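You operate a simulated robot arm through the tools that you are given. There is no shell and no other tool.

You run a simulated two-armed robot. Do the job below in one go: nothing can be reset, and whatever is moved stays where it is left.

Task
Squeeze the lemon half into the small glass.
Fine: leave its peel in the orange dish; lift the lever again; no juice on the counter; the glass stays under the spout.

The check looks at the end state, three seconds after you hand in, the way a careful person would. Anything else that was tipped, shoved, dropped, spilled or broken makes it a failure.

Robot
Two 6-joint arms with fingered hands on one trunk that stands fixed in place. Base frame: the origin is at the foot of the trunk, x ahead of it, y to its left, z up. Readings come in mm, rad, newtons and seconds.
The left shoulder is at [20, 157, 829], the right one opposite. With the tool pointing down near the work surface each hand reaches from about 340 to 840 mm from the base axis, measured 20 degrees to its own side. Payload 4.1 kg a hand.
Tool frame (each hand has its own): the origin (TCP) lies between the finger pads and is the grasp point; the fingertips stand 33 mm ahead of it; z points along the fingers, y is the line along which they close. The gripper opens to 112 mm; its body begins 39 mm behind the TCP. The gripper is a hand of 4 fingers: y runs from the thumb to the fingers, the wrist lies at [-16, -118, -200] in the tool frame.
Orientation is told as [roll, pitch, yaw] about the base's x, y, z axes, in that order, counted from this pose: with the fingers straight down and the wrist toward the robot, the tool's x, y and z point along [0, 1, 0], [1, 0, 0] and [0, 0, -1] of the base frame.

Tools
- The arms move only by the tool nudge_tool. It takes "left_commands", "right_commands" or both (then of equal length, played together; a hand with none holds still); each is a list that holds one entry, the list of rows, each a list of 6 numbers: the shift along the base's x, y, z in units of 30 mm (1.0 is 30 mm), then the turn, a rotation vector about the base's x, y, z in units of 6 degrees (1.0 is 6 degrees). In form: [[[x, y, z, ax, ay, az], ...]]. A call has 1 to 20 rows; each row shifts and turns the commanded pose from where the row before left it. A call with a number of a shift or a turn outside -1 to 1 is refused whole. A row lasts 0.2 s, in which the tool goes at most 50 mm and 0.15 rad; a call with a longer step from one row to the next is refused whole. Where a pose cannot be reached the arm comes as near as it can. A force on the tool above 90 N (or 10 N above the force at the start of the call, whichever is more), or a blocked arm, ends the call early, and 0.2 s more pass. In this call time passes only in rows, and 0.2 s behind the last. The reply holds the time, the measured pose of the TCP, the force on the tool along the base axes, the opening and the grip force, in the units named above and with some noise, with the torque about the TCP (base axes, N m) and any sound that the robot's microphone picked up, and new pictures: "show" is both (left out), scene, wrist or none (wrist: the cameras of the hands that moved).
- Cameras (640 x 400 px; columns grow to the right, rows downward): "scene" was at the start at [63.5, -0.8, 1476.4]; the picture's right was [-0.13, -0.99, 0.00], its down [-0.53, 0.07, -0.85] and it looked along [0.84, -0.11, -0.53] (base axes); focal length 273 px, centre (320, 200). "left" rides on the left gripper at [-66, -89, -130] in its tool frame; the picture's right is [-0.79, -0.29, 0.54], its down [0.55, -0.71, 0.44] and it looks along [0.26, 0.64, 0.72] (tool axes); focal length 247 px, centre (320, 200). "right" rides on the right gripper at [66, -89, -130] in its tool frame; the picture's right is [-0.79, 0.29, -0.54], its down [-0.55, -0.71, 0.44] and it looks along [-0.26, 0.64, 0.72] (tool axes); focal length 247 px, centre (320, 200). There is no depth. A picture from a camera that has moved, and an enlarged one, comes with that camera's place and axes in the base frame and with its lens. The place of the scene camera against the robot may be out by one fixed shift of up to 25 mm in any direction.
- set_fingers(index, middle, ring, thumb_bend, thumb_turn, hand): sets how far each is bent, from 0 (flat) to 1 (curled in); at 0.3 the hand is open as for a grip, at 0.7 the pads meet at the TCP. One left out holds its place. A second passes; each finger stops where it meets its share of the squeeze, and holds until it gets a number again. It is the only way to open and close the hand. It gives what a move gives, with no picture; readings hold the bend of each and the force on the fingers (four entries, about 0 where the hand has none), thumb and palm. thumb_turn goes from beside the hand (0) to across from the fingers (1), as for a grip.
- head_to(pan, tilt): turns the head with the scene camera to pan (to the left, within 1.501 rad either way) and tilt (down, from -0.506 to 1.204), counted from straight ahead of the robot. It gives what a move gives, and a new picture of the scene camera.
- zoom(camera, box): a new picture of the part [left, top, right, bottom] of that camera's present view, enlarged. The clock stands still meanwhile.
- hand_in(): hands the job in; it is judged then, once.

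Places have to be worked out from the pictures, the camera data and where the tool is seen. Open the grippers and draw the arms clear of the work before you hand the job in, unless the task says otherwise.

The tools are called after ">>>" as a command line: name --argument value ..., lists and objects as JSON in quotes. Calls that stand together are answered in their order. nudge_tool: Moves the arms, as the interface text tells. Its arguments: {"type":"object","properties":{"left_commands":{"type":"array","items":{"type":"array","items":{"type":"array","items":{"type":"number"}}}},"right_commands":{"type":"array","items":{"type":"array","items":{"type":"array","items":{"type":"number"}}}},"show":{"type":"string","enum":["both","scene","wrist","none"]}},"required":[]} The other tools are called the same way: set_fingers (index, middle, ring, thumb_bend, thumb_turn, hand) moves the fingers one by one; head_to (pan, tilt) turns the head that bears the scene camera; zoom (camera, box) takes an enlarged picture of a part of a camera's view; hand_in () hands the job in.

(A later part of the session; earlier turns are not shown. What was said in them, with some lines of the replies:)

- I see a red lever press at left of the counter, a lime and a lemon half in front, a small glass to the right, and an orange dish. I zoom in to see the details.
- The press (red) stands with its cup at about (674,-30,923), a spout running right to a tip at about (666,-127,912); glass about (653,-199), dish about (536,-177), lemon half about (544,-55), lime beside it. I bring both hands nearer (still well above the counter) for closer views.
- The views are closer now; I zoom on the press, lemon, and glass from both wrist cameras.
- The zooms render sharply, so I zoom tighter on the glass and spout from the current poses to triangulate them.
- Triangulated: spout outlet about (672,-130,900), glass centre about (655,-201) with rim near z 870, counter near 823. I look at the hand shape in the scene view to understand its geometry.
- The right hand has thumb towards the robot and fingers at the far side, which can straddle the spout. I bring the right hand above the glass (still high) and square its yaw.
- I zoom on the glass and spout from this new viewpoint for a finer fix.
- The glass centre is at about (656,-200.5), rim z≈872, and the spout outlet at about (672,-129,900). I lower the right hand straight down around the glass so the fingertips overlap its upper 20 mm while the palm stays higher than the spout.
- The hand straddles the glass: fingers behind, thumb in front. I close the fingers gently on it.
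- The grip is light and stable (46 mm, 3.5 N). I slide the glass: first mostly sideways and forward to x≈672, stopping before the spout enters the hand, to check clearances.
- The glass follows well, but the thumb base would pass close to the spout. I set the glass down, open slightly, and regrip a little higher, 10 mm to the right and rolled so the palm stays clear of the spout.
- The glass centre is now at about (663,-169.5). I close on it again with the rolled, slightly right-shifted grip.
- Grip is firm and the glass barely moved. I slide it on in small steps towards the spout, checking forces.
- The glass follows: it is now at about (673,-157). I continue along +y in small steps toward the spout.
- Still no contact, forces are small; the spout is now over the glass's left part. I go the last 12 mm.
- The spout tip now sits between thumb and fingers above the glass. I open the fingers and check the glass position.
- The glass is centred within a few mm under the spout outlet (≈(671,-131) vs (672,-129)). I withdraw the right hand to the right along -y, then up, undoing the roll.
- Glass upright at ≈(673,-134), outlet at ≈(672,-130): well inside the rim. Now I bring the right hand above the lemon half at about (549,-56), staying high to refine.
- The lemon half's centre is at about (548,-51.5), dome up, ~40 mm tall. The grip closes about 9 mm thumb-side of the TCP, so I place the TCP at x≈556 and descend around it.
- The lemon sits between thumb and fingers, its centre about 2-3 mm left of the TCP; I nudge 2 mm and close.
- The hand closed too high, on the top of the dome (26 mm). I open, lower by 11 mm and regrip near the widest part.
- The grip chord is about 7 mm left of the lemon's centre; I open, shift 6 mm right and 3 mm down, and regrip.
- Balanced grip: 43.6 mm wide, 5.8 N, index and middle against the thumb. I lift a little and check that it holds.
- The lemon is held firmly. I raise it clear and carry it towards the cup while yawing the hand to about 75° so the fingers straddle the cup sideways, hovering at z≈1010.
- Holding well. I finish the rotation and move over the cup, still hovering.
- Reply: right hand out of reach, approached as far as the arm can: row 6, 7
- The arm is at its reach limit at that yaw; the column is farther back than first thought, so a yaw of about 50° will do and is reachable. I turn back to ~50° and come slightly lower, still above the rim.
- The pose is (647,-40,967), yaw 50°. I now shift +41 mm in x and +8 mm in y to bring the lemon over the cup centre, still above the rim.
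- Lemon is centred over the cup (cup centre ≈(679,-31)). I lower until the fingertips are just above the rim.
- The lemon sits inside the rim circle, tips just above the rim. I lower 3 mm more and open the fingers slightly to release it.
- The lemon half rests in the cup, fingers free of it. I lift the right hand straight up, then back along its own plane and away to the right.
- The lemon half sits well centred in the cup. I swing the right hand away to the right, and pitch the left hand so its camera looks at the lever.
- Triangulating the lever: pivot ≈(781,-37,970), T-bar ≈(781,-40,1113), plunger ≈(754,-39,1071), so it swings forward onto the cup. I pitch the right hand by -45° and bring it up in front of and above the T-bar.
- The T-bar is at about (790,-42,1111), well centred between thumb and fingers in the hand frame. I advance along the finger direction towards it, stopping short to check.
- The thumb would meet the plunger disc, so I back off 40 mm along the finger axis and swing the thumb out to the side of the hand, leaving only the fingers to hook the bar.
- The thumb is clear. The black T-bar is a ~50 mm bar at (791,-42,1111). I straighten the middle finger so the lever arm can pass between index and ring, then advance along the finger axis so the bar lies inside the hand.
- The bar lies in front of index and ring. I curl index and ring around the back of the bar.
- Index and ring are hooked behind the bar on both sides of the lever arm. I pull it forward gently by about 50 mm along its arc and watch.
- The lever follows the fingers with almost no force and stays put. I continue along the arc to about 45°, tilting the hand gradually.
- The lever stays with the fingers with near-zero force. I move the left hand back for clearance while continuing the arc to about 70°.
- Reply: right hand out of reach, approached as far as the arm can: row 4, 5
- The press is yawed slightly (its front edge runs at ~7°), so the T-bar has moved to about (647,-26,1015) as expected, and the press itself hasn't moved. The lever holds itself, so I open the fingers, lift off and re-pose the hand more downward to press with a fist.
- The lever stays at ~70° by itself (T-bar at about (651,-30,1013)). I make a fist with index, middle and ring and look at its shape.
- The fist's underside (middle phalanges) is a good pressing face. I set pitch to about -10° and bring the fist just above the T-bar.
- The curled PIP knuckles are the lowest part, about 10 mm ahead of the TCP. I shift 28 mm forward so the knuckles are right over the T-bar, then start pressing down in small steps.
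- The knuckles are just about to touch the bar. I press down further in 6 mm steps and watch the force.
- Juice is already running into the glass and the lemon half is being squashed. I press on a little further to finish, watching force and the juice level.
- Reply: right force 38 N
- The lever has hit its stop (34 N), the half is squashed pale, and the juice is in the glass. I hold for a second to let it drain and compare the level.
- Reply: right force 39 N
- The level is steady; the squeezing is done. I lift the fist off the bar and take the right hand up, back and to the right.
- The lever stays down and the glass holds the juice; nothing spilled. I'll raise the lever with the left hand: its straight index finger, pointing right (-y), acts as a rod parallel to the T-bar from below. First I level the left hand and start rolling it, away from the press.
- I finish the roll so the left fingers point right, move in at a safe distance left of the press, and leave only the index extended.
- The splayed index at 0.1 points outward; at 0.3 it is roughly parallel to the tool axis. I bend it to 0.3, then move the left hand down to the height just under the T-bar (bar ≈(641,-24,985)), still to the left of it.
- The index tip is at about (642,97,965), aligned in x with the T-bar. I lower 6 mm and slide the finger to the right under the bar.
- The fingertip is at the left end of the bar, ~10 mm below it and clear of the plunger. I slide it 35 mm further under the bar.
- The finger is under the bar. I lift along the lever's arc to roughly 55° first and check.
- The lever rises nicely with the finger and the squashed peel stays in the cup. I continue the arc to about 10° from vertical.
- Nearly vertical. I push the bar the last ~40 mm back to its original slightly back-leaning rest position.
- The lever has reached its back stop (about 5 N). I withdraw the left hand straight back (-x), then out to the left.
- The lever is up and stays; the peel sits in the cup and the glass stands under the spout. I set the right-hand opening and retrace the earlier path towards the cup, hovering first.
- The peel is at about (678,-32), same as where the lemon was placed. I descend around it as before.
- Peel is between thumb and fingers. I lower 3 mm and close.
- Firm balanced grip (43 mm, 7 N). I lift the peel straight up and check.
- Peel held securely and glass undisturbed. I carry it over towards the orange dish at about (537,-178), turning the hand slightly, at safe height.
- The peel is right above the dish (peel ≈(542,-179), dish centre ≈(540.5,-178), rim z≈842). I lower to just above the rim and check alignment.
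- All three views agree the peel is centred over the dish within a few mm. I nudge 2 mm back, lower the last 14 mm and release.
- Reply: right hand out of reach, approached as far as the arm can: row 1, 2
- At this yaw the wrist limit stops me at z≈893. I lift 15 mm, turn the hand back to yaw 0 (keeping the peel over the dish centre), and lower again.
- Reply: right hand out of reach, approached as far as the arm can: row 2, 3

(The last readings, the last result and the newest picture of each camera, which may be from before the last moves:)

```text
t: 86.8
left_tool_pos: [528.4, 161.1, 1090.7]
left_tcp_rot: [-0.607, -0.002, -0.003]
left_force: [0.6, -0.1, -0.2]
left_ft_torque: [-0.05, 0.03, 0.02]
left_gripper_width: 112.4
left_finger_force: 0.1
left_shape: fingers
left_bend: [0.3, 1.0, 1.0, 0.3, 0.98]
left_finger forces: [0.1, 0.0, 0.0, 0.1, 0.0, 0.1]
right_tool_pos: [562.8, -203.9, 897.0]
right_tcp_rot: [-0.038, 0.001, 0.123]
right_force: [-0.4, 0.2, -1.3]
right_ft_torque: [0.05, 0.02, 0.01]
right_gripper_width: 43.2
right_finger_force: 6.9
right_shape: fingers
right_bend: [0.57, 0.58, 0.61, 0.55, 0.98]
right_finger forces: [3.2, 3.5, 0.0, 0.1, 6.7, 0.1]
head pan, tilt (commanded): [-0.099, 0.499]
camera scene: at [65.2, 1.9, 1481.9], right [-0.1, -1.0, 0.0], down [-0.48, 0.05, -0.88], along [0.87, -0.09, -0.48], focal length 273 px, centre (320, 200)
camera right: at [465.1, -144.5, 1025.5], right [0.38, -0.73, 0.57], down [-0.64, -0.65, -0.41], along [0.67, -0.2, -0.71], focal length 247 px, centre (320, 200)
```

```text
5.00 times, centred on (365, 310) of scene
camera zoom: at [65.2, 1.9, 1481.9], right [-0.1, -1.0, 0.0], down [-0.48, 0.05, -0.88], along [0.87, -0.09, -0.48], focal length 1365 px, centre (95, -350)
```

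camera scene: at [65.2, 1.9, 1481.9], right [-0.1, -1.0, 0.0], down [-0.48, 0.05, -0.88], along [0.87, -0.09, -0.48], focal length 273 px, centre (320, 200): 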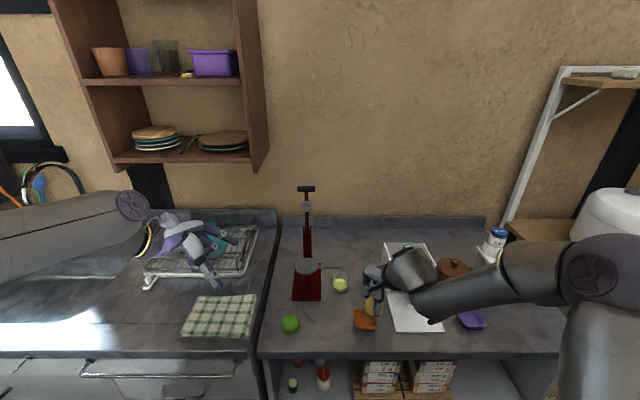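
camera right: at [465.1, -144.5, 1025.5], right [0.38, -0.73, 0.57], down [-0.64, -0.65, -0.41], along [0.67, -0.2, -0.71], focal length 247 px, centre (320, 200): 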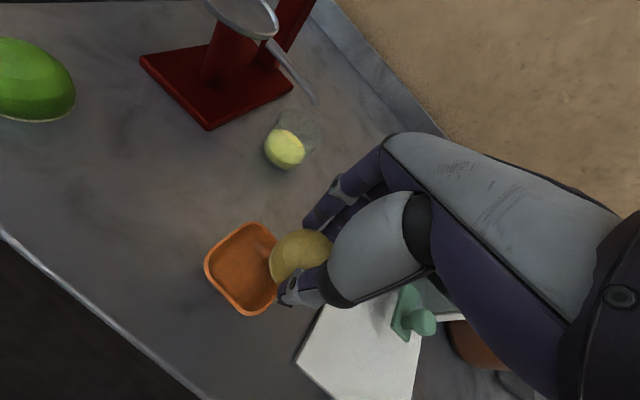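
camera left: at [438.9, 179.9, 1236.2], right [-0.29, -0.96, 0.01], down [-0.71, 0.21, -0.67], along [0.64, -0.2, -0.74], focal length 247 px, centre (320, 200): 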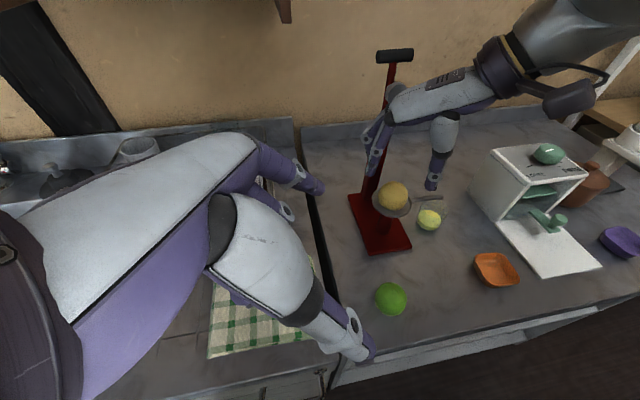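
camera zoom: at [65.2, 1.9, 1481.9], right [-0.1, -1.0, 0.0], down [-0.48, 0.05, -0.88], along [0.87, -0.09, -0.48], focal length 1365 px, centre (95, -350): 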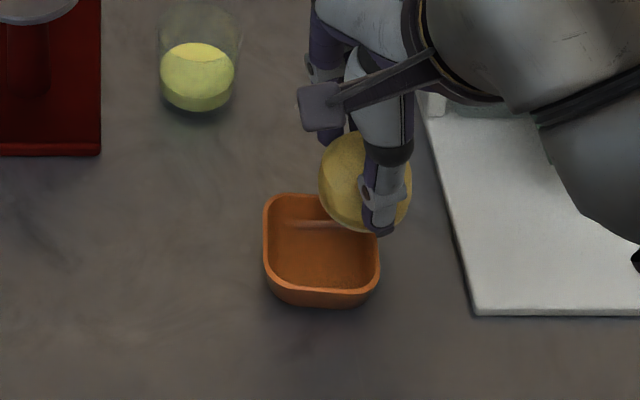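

The arm drifted near a limit but nothing touched anything. From here yaw ≈7° works, so I raise slightly, square the hand to yaw 0 and bring the peel back over the dish centre.

>>> nudge_tool --right_commands '[[[0, 0, 0.3, 0.18, 0, -0.6], [-0.15, 0.15, 0, 0.18, 0, -0.55], [-0.18, 0.22, 0, 0, 0, 0], [-0.18, 0.22, 0, 0, 0, 0]]]'

>>> zoom --camera "right" --box '[200, 180, 400, 380]'

>>> zoom --camera "left" --box '[460, 210, 560, 310]'

>>> zoom --camera "scene" --box '[330, 270, 400, 350]'

```text
t: 87.8
left_tool_pos: [529.0, 161.3, 1090.5]
left_tcp_rot: [-0.604, -0.001, -0.002]
left_force: [0.3, 0.2, 0.1]
left_ft_torque: [0.0, 0.0, 0.04]
left_gripper_width: 112.5
left_finger_force: 0.1
left_shape: fingers
left_bend: [0.3, 1.0, 1.0, 0.3, 0.98]
left_finger forces: [0.0, 0.0, 0.1, 0.0, 0.1, 0.0]
right_tool_pos: [546.3, -187.8, 906.0]
right_tcp_rot: [0.003, -0.003, 0.0]
right_force: [-0.2, 0.2, -0.8]
right_ft_torque: [-0.03, -0.01, 0.0]
right_gripper_width: 43.2
right_finger_force: 7.0
right_shape: fingers
right_bend: [0.57, 0.58, 0.61, 0.55, 0.98]
right_finger forces: [3.3, 3.4, 0.0, 0.0, 6.6, 0.1]
head pan, tilt (commanded): [-0.099, 0.499]
camera scene: at [65.3, 1.8, 1481.9], right [-0.1, -1.0, 0.0], down [-0.48, 0.05, -0.88], along [0.87, -0.09, -0.48], focal length 273 px, centre (320, 200)
camera right: at [457.5, -121.0, 1037.1], right [0.29, -0.79, 0.54], down [-0.71, -0.55, -0.44], along [0.64, -0.26, -0.72], focal length 247 px, centre (320, 200)
```

scene: 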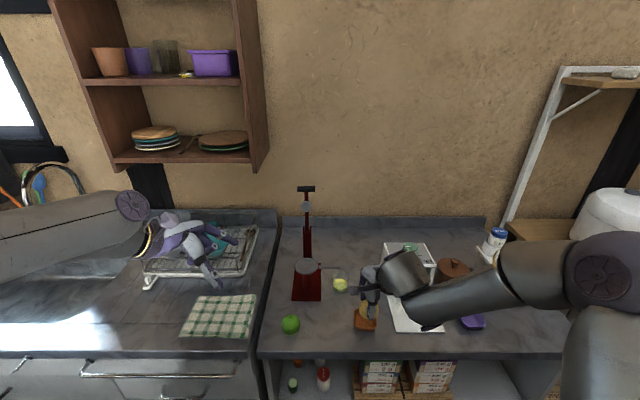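
right: 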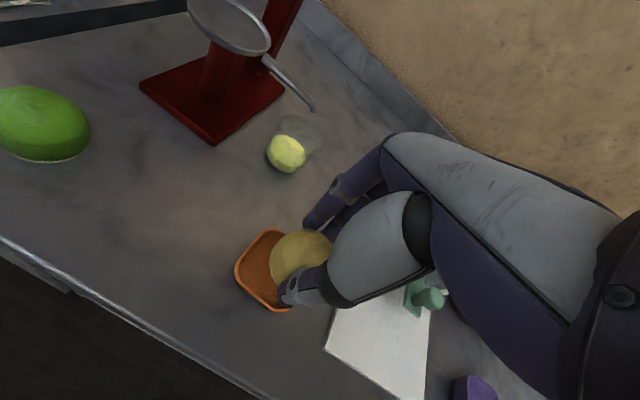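

```text
2.00 times, centred on (300, 280) of right
camera zoom: at [457.5, -121.0, 1037.1], right [0.29, -0.79, 0.54], down [-0.71, -0.55, -0.44], along [0.64, -0.26, -0.72], focal length 494 px, centre (360, 40)
```

zoom: 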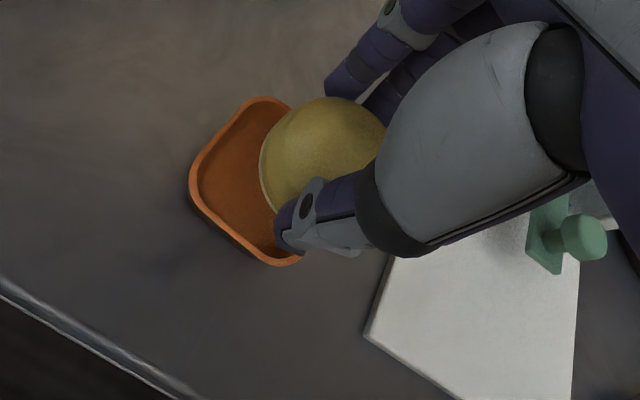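

```text
4.00 times, centred on (510, 260) of left
camera zoom: at [439.2, 179.9, 1235.9], right [-0.29, -0.96, 0.01], down [-0.71, 0.21, -0.67], along [0.64, -0.2, -0.74], focal length 988 px, centre (-440, -40)
```

zoom: 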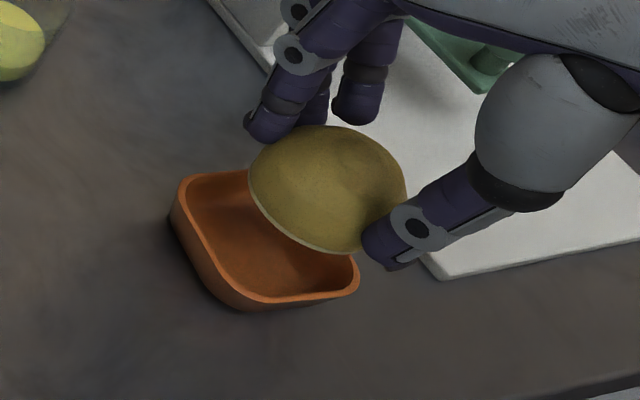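

```text
5.00 times, centred on (365, 310) of scene
camera zoom: at [65.3, 1.8, 1481.9], right [-0.1, -1.0, 0.0], down [-0.48, 0.05, -0.88], along [0.87, -0.09, -0.48], focal length 1365 px, centre (95, -350)
```

zoom: 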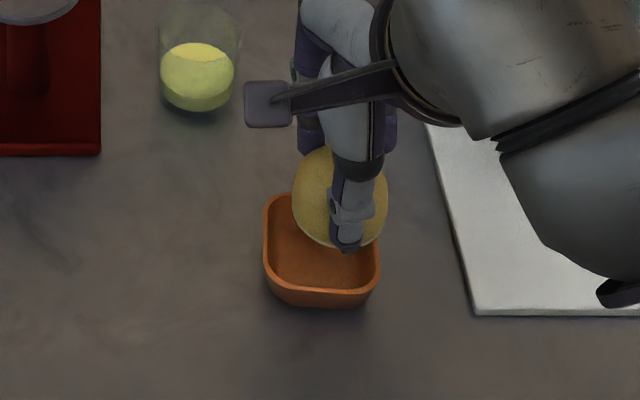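

Now at yaw 0 the peel is about 8 mm too far right of the dish centre. I shift it 8 mm left and lower toward the dish.

>>> nudge_tool --right_commands '[[[-0.02, 0.27, 0, 0, 0, 0], [0, 0, -0.25, 0, 0, 0], [0, 0, -0.25, 0, 0, 0]]]'

>>> zoom --camera "right" --box '[200, 180, 400, 380]'

>>> zoom --camera "left" --box '[460, 210, 560, 310]'

>>> zoom --camera "scene" --box '[330, 270, 400, 350]'

```text
t: 88.6
left_tool_pos: [528.7, 160.5, 1090.3]
left_tcp_rot: [-0.607, -0.002, -0.004]
left_force: [-0.4, 0.0, 0.0]
left_ft_torque: [0.01, -0.04, 0.0]
left_gripper_width: 112.6
left_finger_force: 0.1
left_shape: fingers
left_bend: [0.3, 1.0, 1.0, 0.3, 0.98]
left_finger forces: [0.0, 0.1, 0.0, 0.1, 0.1, 0.0]
right_tool_pos: [545.4, -178.5, 891.6]
right_tcp_rot: [0.002, -0.001, 0.001]
right_force: [0.4, 0.4, -1.2]
right_ft_torque: [-0.01, 0.0, 0.0]
right_gripper_width: 43.0
right_finger_force: 6.8
right_shape: fingers
right_bend: [0.57, 0.58, 0.61, 0.55, 0.98]
right_finger forces: [3.4, 3.5, 0.0, 0.0, 6.6, 0.0]
head pan, tilt (commanded): [-0.099, 0.499]
camera scene: at [65.2, 1.9, 1481.9], right [-0.1, -1.0, 0.0], down [-0.48, 0.05, -0.88], along [0.87, -0.09, -0.48], focal length 273 px, centre (320, 200)
camera right: at [456.8, -112.8, 1022.1], right [0.29, -0.79, 0.54], down [-0.71, -0.55, -0.44], along [0.64, -0.26, -0.72], focal length 247 px, centre (320, 200)
```

scene: 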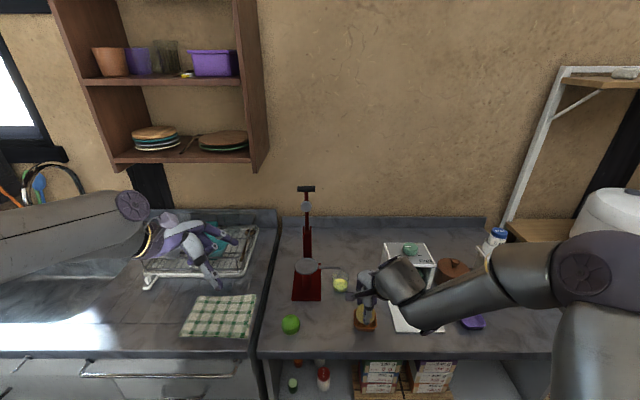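
right: 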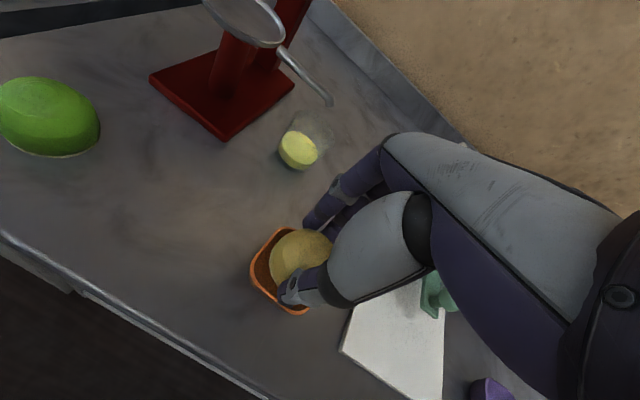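

```text
2.00 times, centred on (300, 280) of right
camera zoom: at [456.8, -112.8, 1022.1], right [0.29, -0.79, 0.54], down [-0.71, -0.55, -0.44], along [0.64, -0.26, -0.72], focal length 494 px, centre (360, 40)
```

zoom: 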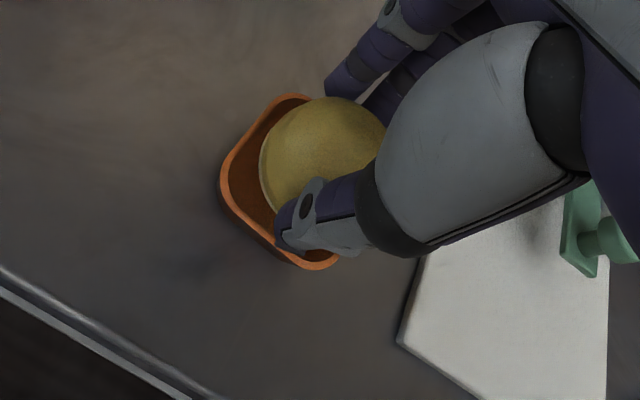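

```text
4.00 times, centred on (510, 260) of left
camera zoom: at [439.1, 180.0, 1235.9], right [-0.29, -0.96, 0.01], down [-0.71, 0.21, -0.67], along [0.64, -0.2, -0.74], focal length 988 px, centre (-440, -40)
```

zoom: 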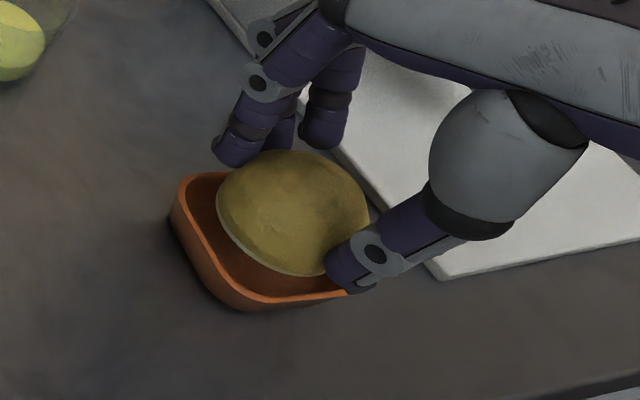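

```text
5.00 times, centred on (365, 310) of scene
camera zoom: at [65.2, 1.9, 1481.9], right [-0.1, -1.0, 0.0], down [-0.48, 0.05, -0.88], along [0.87, -0.09, -0.48], focal length 1365 px, centre (95, -350)
```

zoom: 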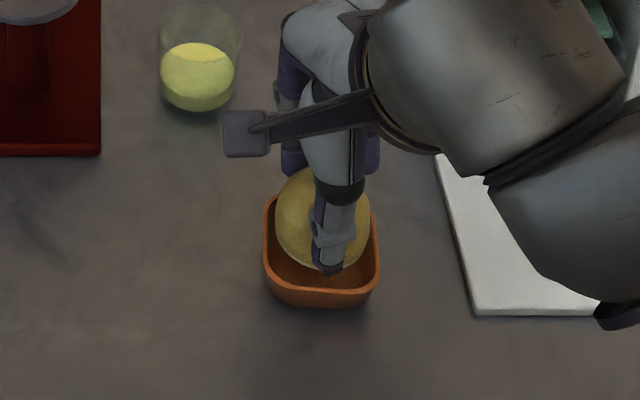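

Now all three views show the peel centred over the dish. I lower another 12 mm in two steps and watch the force.

>>> nudge_tool --right_commands '[[[-0.03, -0.02, -0.2, 0, 0, 0], [0, 0, -0.2, 0, 0, 0]]]'

>>> zoom --camera "left" --box '[460, 210, 560, 310]'

>>> zoom --camera "scene" --box '[330, 270, 400, 350]'

>>> zoom --camera "right" --box '[220, 200, 360, 340]'

```text
t: 89.2
left_tool_pos: [527.6, 161.9, 1090.4]
left_tcp_rot: [-0.606, -0.001, -0.003]
left_force: [0.7, 0.0, -0.8]
left_ft_torque: [-0.01, -0.02, 0.01]
left_gripper_width: 112.5
left_finger_force: 0.0
left_shape: fingers
left_bend: [0.3, 1.0, 1.0, 0.3, 0.98]
left_finger forces: [0.1, 0.1, 0.1, 0.0, 0.0, 0.0]
right_tool_pos: [545.1, -180.1, 878.5]
right_tcp_rot: [0.001, 0.0, 0.003]
right_force: [0.1, 0.0, -0.4]
right_ft_torque: [0.0, -0.02, 0.01]
right_gripper_width: 43.2
right_finger_force: 6.8
right_shape: fingers
right_bend: [0.57, 0.58, 0.61, 0.55, 0.98]
right_finger forces: [3.2, 3.5, 0.0, 0.0, 6.8, 0.0]
head pan, tilt (commanded): [-0.099, 0.499]
camera scene: at [65.2, 1.9, 1481.9], right [-0.1, -1.0, 0.0], down [-0.48, 0.05, -0.88], along [0.87, -0.09, -0.48], focal length 273 px, centre (320, 200)
camera right: at [456.1, -113.9, 1010.1], right [0.29, -0.79, 0.54], down [-0.71, -0.55, -0.44], along [0.64, -0.26, -0.72], focal length 247 px, centre (320, 200)
```

scene: 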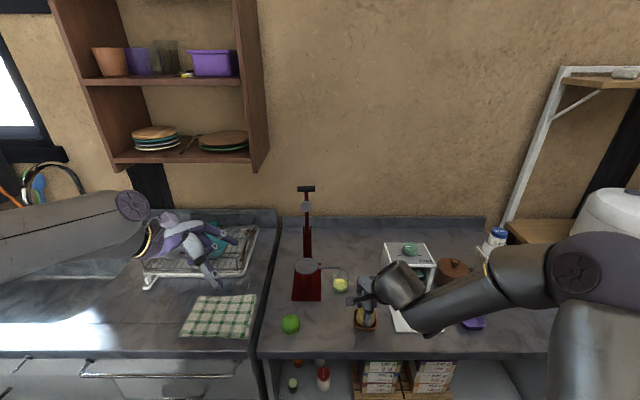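
right: 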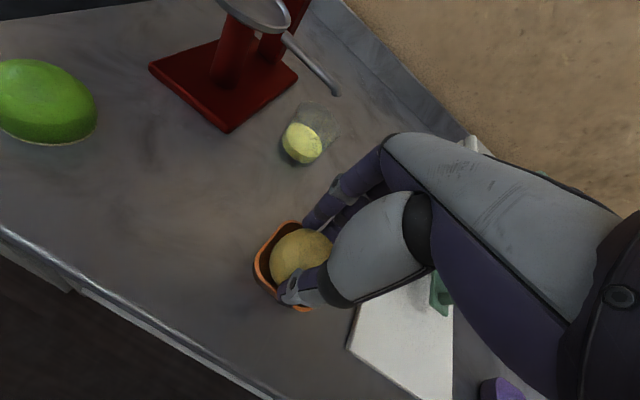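

```text
4.00 times, centred on (510, 260) of left
camera zoom: at [439.1, 180.0, 1235.9], right [-0.29, -0.96, 0.01], down [-0.71, 0.21, -0.67], along [0.64, -0.2, -0.74], focal length 988 px, centre (-440, -40)
```

zoom: 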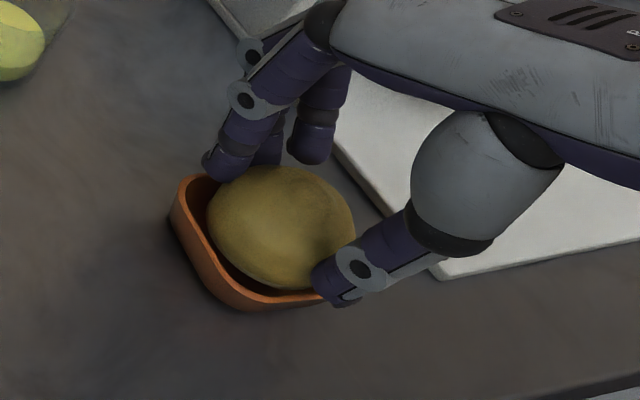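

```text
5.00 times, centred on (365, 310) of scene
camera zoom: at [65.2, 1.9, 1481.9], right [-0.1, -1.0, 0.0], down [-0.48, 0.05, -0.88], along [0.87, -0.09, -0.48], focal length 1365 px, centre (95, -350)
```

zoom: 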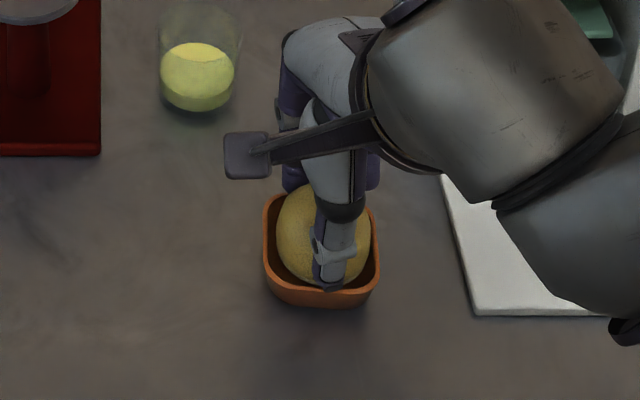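

```text
2.86 times, centred on (290, 270) of right
camera zoom: at [456.1, -113.9, 1010.1], right [0.29, -0.79, 0.54], down [-0.71, -0.55, -0.44], along [0.64, -0.26, -0.72], focal length 706 px, centre (406, 0)
```

zoom: 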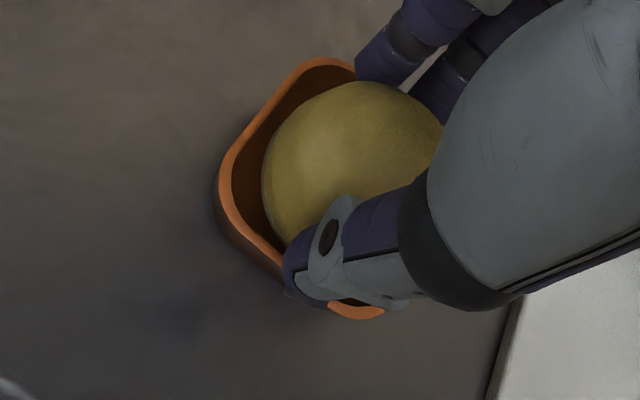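

The peel is down inside the rim with no contact force. I open the fingers to let it settle into the dish.

>>> set_fingers --hand "right" --index 0.5 --middle 0.5 --ring 0.5 --thumb_bend 0.49

>>> zoom --camera "left" --box '[460, 210, 560, 310]'

>>> zoom --camera "scene" --box '[330, 270, 400, 350]'

>>> zoom --camera "right" --box '[220, 200, 360, 340]'

```text
t: 90.2
left_tool_pos: [528.4, 161.7, 1089.4]
left_tcp_rot: [-0.606, -0.001, -0.004]
left_force: [-0.1, -0.1, 1.0]
left_ft_torque: [-0.02, -0.01, 0.01]
left_gripper_width: 112.4
left_finger_force: 0.1
left_shape: fingers
left_bend: [0.3, 1.0, 1.0, 0.3, 0.98]
left_finger forces: [0.1, 0.0, 0.0, 0.1, 0.0, 0.0]
right_tool_pos: [545.8, -180.1, 878.4]
right_tcp_rot: [0.001, -0.001, 0.002]
right_force: [-0.1, -0.4, -0.5]
right_ft_torque: [-0.01, -0.01, -0.02]
right_gripper_width: 58.6
right_finger_force: 0.2
right_shape: fingers
right_bend: [0.5, 0.5, 0.5, 0.49, 0.97]
right_finger forces: [0.0, 0.1, 0.0, 0.1, 0.0, 0.1]
head pan, tilt (commanded): [-0.099, 0.499]
```

```text
4.00 times, centred on (510, 260) of left
camera zoom: at [439.2, 179.9, 1235.9], right [-0.29, -0.96, 0.01], down [-0.71, 0.21, -0.67], along [0.64, -0.2, -0.74], focal length 988 px, centre (-440, -40)
```

zoom: 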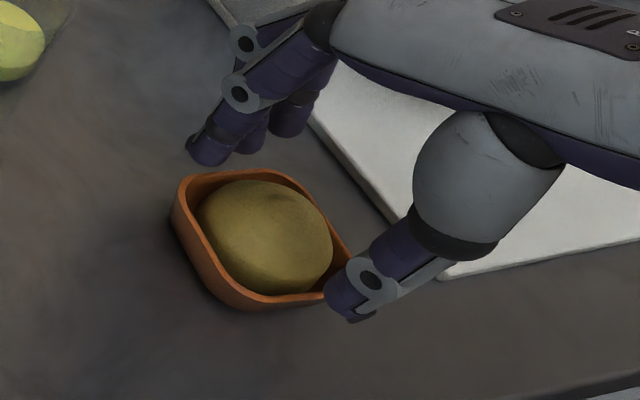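

```text
5.00 times, centred on (365, 310) of scene
camera zoom: at [65.2, 1.9, 1481.9], right [-0.1, -1.0, 0.0], down [-0.48, 0.05, -0.88], along [0.87, -0.09, -0.48], focal length 1365 px, centre (95, -350)
```

zoom: 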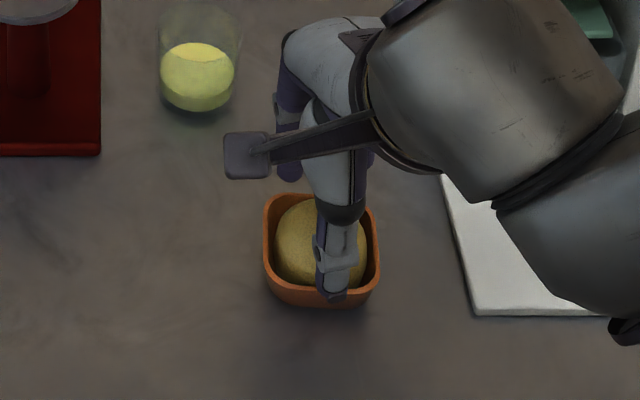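

```text
2.86 times, centred on (290, 270) of right
camera zoom: at [456.1, -113.9, 1010.1], right [0.29, -0.79, 0.54], down [-0.71, -0.55, -0.44], along [0.64, -0.26, -0.72], focal length 706 px, centre (406, 0)
```

zoom: 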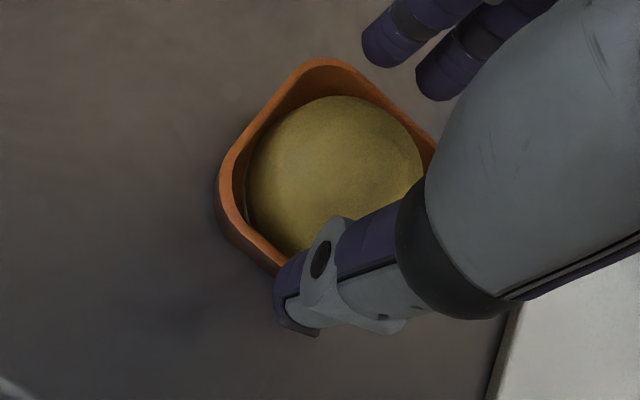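

The peel sits in the orange dish. I raise the right hand straight up and retreat towards its start position; the left hand also opens and retreats.

>>> nudge_tool --right_commands '[[[0, 0, 0.3, 0, 0, 0], [0, 0, 0.6, 0, 0, 0], [0, 0, 0.9, 0, 0, 0], [0, 0, 0.9, 0, 0, 0], [-0.2, -0.1, 0.9, 0, 0, 0], [-0.5, -0.1, 0.9, 0, 0, 0], [-0.7, -0.1, 0.9, 0, 0, 0], [-0.7, -0.1, 0.9, 0, 0, 0], [-0.7, -0.1, 0.9, 0, 0, 0], [-0.7, 0, 0.9, 0, 0, 0], [-0.7, 0, 0.9, 0, 0, 0], [-0.7, 0, 0.9, 0, 0, 0]]]' --left_commands '[[[-0.4, 0.1, 0.3, 0.5, 0, 0], [-0.4, 0.1, 0.4, 0.5, 0, 0], [-0.5, 0.1, 0.5, 0.5, 0, 0], [-0.5, 0.1, 0.5, 0.5, 0, 0], [-0.5, 0, 0.5, 0.5, 0, 0], [-0.5, 0, 0.5, 0.5, 0, 0], [-0.5, 0, 0.6, 0.5, 0, 0], [-0.5, 0, 0.6, 0.5, 0, 0], [-0.5, 0, 0.6, 0.5, 0, 0], [-0.5, 0, 0.6, 0.5, 0, 0], [-0.5, 0, 0.6, 0.4, 0, 0], [-0.5, 0, 0.6, 0.4, 0, 0]]]'

>>> set_fingers --hand "right" --index 0.3 --middle 0.3 --ring 0.3 --thumb_bend 0.3

>>> set_fingers --hand "left" --index 0.3 --middle 0.3 --ring 0.3 --thumb_bend 0.3

>>> head_to --pan -0.131 --tilt 0.56

>>> zoom --camera "scene" --box '[260, 150, 420, 320]'

```text
t: 92.8
left_tool_pos: [354.9, 174.2, 1280.7]
left_tcp_rot: [0.0, 0.002, -0.003]
left_force: [0.2, 0.1, -0.5]
left_ft_torque: [0.0, 0.01, -0.03]
left_gripper_width: 112.5
left_finger_force: 0.0
left_shape: fingers
left_bend: [0.3, 1.0, 1.0, 0.3, 0.98]
left_finger forces: [0.0, 0.0, 0.0, 0.0, 0.0, 0.0]
right_tool_pos: [398.2, -194.3, 1176.2]
right_tcp_rot: [0.001, 0.001, 0.003]
right_force: [-0.1, 0.4, -0.4]
right_ft_torque: [-0.01, 0.01, 0.01]
right_gripper_width: 58.9
right_finger_force: 0.1
right_shape: fingers
right_bend: [0.5, 0.5, 0.5, 0.49, 0.97]
right_finger forces: [0.0, 0.1, 0.0, 0.0, 0.0, 0.0]
head pan, tilt (commanded): [-0.099, 0.499]
camera scene: at [65.6, 2.0, 1481.9], right [-0.1, -1.0, 0.0], down [-0.48, 0.05, -0.88], along [0.87, -0.09, -0.48], focal length 273 px, centre (320, 200)
camera right: at [309.2, -128.5, 1307.7], right [0.29, -0.79, 0.54], down [-0.71, -0.55, -0.44], along [0.64, -0.25, -0.72], focal length 247 px, centre (320, 200)
camera left: at [265.8, 106.4, 1411.0], right [-0.29, -0.79, -0.54], down [-0.71, 0.56, -0.43], along [0.64, 0.26, -0.72], focal length 247 px, centre (320, 200)
```

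scene: 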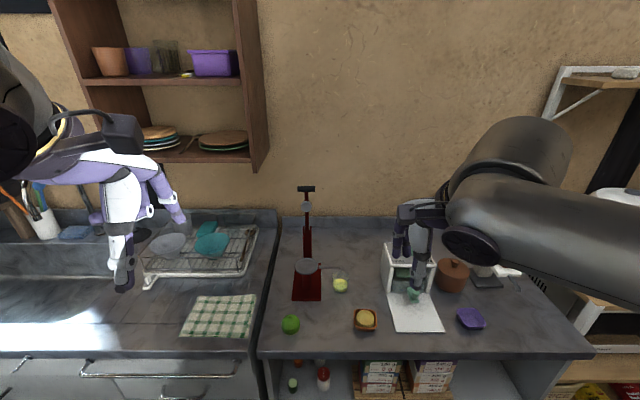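
right: 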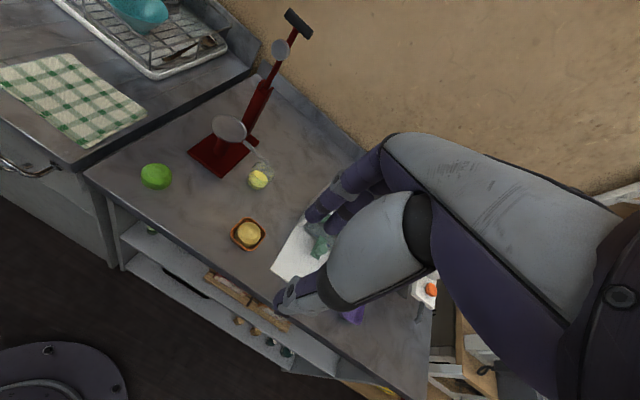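
left: 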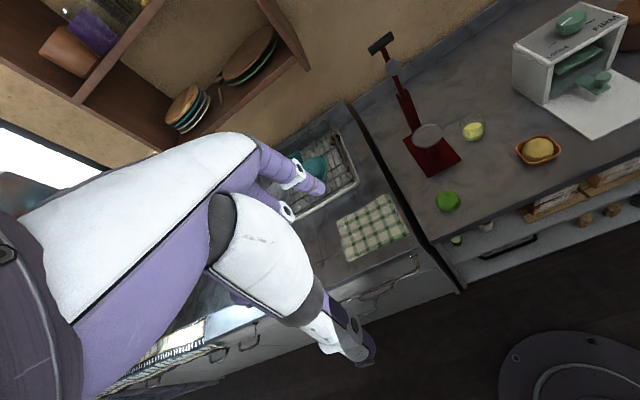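

```text
t: 93.8
left_tool_pos: [354.6, 172.6, 1281.4]
left_tcp_rot: [0.003, 0.002, -0.004]
left_force: [0.1, 0.0, 0.4]
left_ft_torque: [0.01, -0.02, -0.02]
left_gripper_width: 112.3
left_finger_force: 0.1
left_shape: fingers
left_bend: [0.3, 1.0, 1.0, 0.3, 0.98]
left_finger forces: [0.1, 0.0, 0.0, 0.1, 0.1, 0.0]
right_tool_pos: [398.6, -195.2, 1176.7]
right_tcp_rot: [0.002, -0.001, 0.0]
right_force: [0.1, -0.5, 0.6]
right_ft_torque: [0.01, -0.01, 0.01]
right_gripper_width: 112.8
right_finger_force: 0.1
right_shape: fingers
right_bend: [0.3, 0.3, 0.3, 0.3, 0.95]
right_finger forces: [0.0, 0.0, 0.0, 0.0, 0.0, 0.0]
head pan, tilt (commanded): [-0.099, 0.499]
```

```text
t: 94.8
left_tool_pos: [355.6, 173.0, 1280.0]
left_tcp_rot: [0.002, 0.002, -0.003]
left_force: [-0.4, 0.4, 0.1]
left_ft_torque: [0.01, 0.01, -0.04]
left_gripper_width: 112.5
left_finger_force: 0.0
left_shape: fingers
left_bend: [0.3, 0.3, 0.3, 0.3, 0.98]
left_finger forces: [0.1, 0.1, 0.0, 0.0, 0.0, 0.1]
right_tool_pos: [397.9, -194.6, 1176.8]
right_tcp_rot: [0.002, -0.002, 0.002]
right_force: [0.5, 0.0, 0.8]
right_ft_torque: [-0.01, 0.01, 0.01]
right_gripper_width: 112.4
right_finger_force: 0.0
right_shape: fingers
right_bend: [0.3, 0.3, 0.3, 0.3, 0.95]
right_finger forces: [0.1, 0.0, 0.0, 0.0, 0.1, 0.0]
head pan, tilt (commanded): [-0.099, 0.499]
```

```text
t: 95.5
left_tool_pos: [354.2, 173.4, 1280.5]
left_tcp_rot: [0.002, 0.002, -0.003]
left_force: [0.1, -0.3, 0.4]
left_ft_torque: [0.01, 0.02, 0.01]
left_gripper_width: 112.6
left_finger_force: 0.1
left_shape: fingers
left_bend: [0.3, 0.3, 0.3, 0.3, 0.98]
left_finger forces: [0.1, 0.0, 0.0, 0.0, 0.1, 0.1]
right_tool_pos: [398.1, -194.3, 1175.4]
right_tcp_rot: [0.002, -0.002, 0.003]
right_force: [0.3, -0.2, -0.2]
right_ft_torque: [0.02, 0.01, 0.01]
right_gripper_width: 112.4
right_finger_force: 0.1
right_shape: fingers
right_bend: [0.3, 0.3, 0.3, 0.3, 0.95]
right_finger forces: [0.1, 0.0, 0.0, 0.0, 0.0, 0.0]
head pan, tilt (commanded): [-0.131, 0.56]
camera scene: at [63.5, -0.8, 1476.4], right [-0.13, -0.99, 0.0], down [-0.53, 0.07, -0.85], along [0.84, -0.11, -0.53], focal length 273 px, centre (320, 200)
```

scene: 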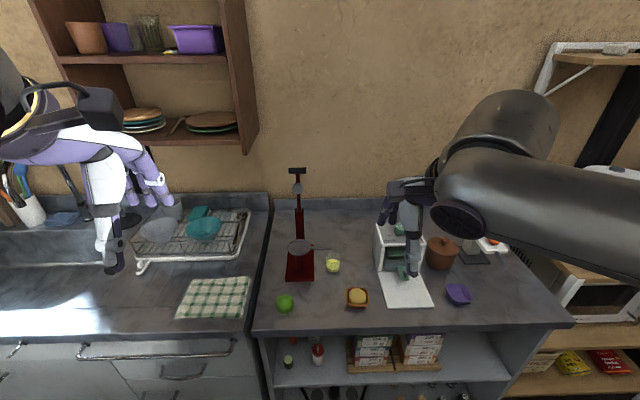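

```text
2.35 times, centred on (340, 235) of scene
camera zoom: at [63.5, -0.8, 1476.4], right [-0.13, -0.99, 0.0], down [-0.53, 0.07, -0.85], along [0.84, -0.11, -0.53], focal length 642 px, centre (273, 118)
```

zoom: 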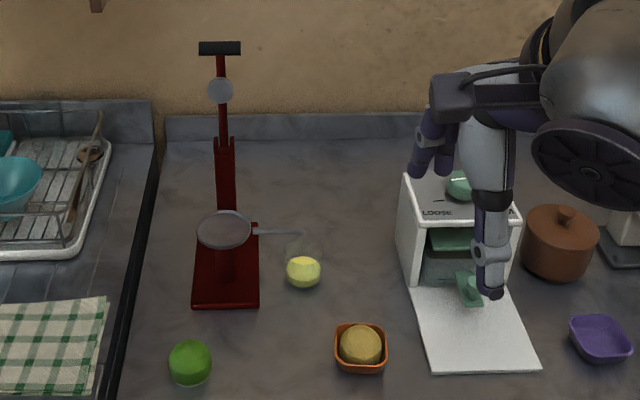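

Everything compares to the opening view: press, lime, dish unmoved, lever up, peel in the dish, juice in the glass. I draw both hands back to their starting areas and inspect closely for drips.

>>> nudge_tool --right_commands '[[[-0.4, -0.05, 0.9, 0, 0, 0], [-0.4, -0.05, 0.9, 0, 0, 0], [-0.4, -0.05, 0.9, 0, 0, 0], [-0.4, -0.05, 0.9, 0, 0, 0], [-0.3, -0.05, 0.9, 0, 0, 0], [-0.2, -0.05, 0.9, 0, 0, 0]]]' --left_commands '[[[-0.3, -0.2, 0.3, 0, 0, 0], [-0.3, -0.2, 0.3, 0, 0, 0], [-0.3, -0.2, 0.3, 0, 0, 0], [-0.3, -0.2, 0.3, 0, 0, 0], [-0.3, -0.2, 0.3, 0, 0, 0], [-0.3, -0.2, 0.3, 0, 0, 0]]]'

>>> zoom --camera "scene" --box '[300, 230, 380, 310]'

>>> zoom --camera "right" --box '[130, 50, 350, 270]'

>>> zoom --camera "left" --box '[340, 60, 540, 230]'

```text
t: 96.9
left_tool_pos: [299.6, 137.7, 1334.3]
left_tcp_rot: [0.002, 0.0, -0.004]
left_force: [0.2, -0.1, 0.3]
left_ft_torque: [-0.01, -0.03, 0.01]
left_gripper_width: 112.5
left_finger_force: 0.0
left_shape: fingers
left_bend: [0.3, 0.3, 0.3, 0.3, 0.98]
left_finger forces: [0.0, 0.0, 0.0, 0.1, 0.1, 0.1]
right_tool_pos: [334.5, -204.3, 1337.0]
right_tcp_rot: [0.001, -0.001, 0.002]
right_force: [0.1, 0.4, 0.1]
right_ft_torque: [0.0, 0.0, -0.01]
right_gripper_width: 112.5
right_finger_force: 0.0
right_shape: fingers
right_bend: [0.3, 0.3, 0.3, 0.3, 0.95]
right_finger forces: [0.0, 0.1, 0.0, 0.0, 0.0, 0.1]
head pan, tilt (commanded): [-0.131, 0.56]
camera scene: at [63.5, -0.8, 1476.4], right [-0.13, -0.99, 0.0], down [-0.53, 0.07, -0.85], along [0.84, -0.11, -0.53], focal length 273 px, centre (320, 200)
camera right: at [245.1, -138.0, 1468.5], right [0.29, -0.79, 0.54], down [-0.71, -0.55, -0.44], along [0.64, -0.26, -0.72], focal length 247 px, centre (320, 200)
camera left: at [211.0, 70.4, 1464.4], right [-0.29, -0.79, -0.54], down [-0.71, 0.56, -0.43], along [0.64, 0.26, -0.72], focal length 247 px, centre (320, 200)
```

scene: 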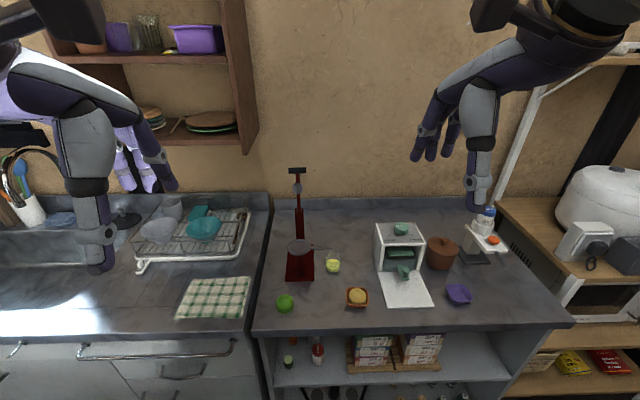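
right: 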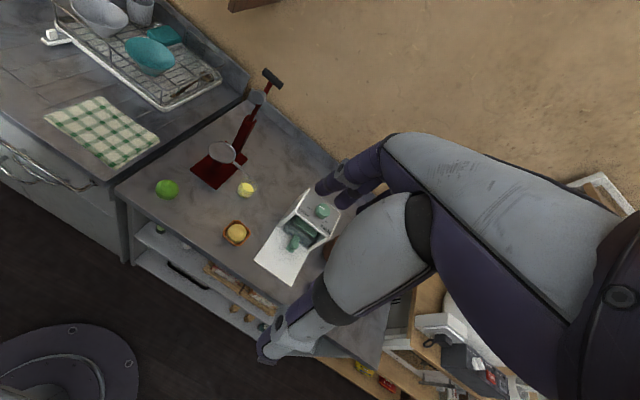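
left: 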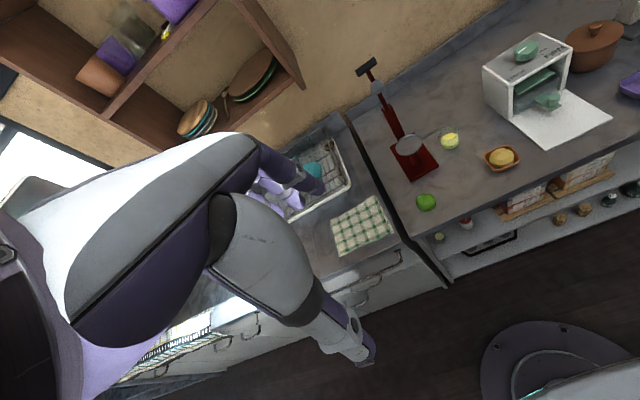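

```text
5.00 times, centred on (340, 270) of scene
camera zoom: at [63.5, -0.8, 1476.4], right [-0.13, -0.99, 0.0], down [-0.53, 0.07, -0.85], along [0.84, -0.11, -0.53], focal length 1365 px, centre (220, -150)
```

zoom: 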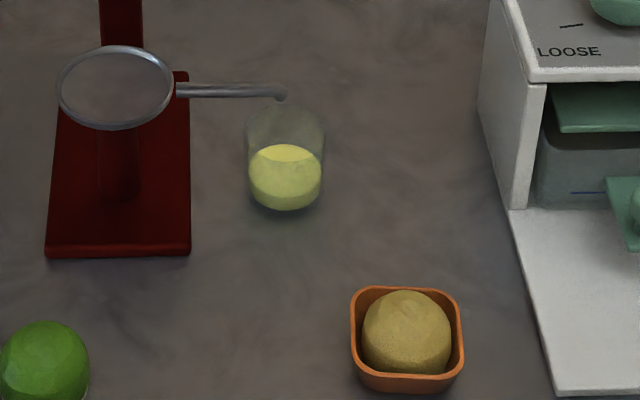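

```text
1.82 times, centred on (240, 160) of right
camera zoom: at [245.1, -138.0, 1468.5], right [0.29, -0.79, 0.54], down [-0.71, -0.55, -0.44], along [0.64, -0.26, -0.72], focal length 449 px, centre (466, 273)
```

zoom: 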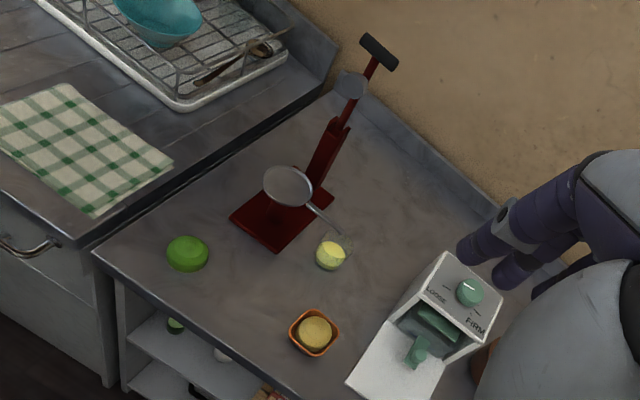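

```text
2.35 times, centred on (440, 145) of left
camera zoom: at [211.0, 70.4, 1464.4], right [-0.29, -0.79, -0.54], down [-0.71, 0.56, -0.43], along [0.64, 0.26, -0.72], focal length 581 px, centre (38, 329)
```

zoom: 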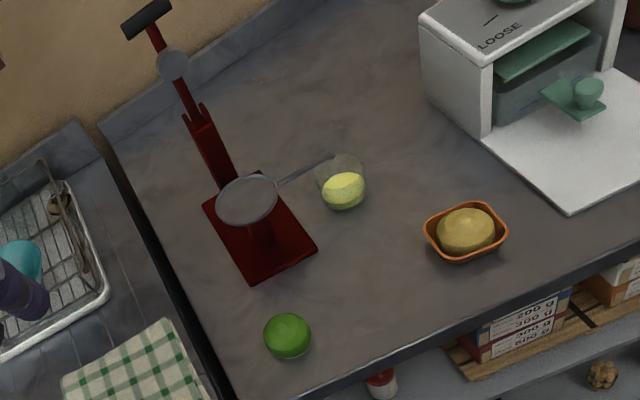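

All views show the juice in the glass under the spout, a dry counter, the lever up, the peel in the orange dish, everything else unmoved, and both hands open and clear. I hand the job in.

>>> hand_in

```text
The job is handed in.
```

The lemon half is squeezed and its juice is in the small glass. I've handed the job in, but the reply didn't say whether it passed.

In the last camera views before handing in:

- **Glass:** it stands upright under the spout with the juice in it.
- **Lever:** it is back up where it started and stays there.
- **Peel:** it lies in the orange dish.
- **Counter:** I saw no juice on it, and the press, lime and dish had not moved.
- **Arms:** both hands are open and back near where they started.

While I was lowering the peel, the right arm hit a reach limit and drifted about 25 mm off course. It touched nothing, and I brought it back before letting the peel go.
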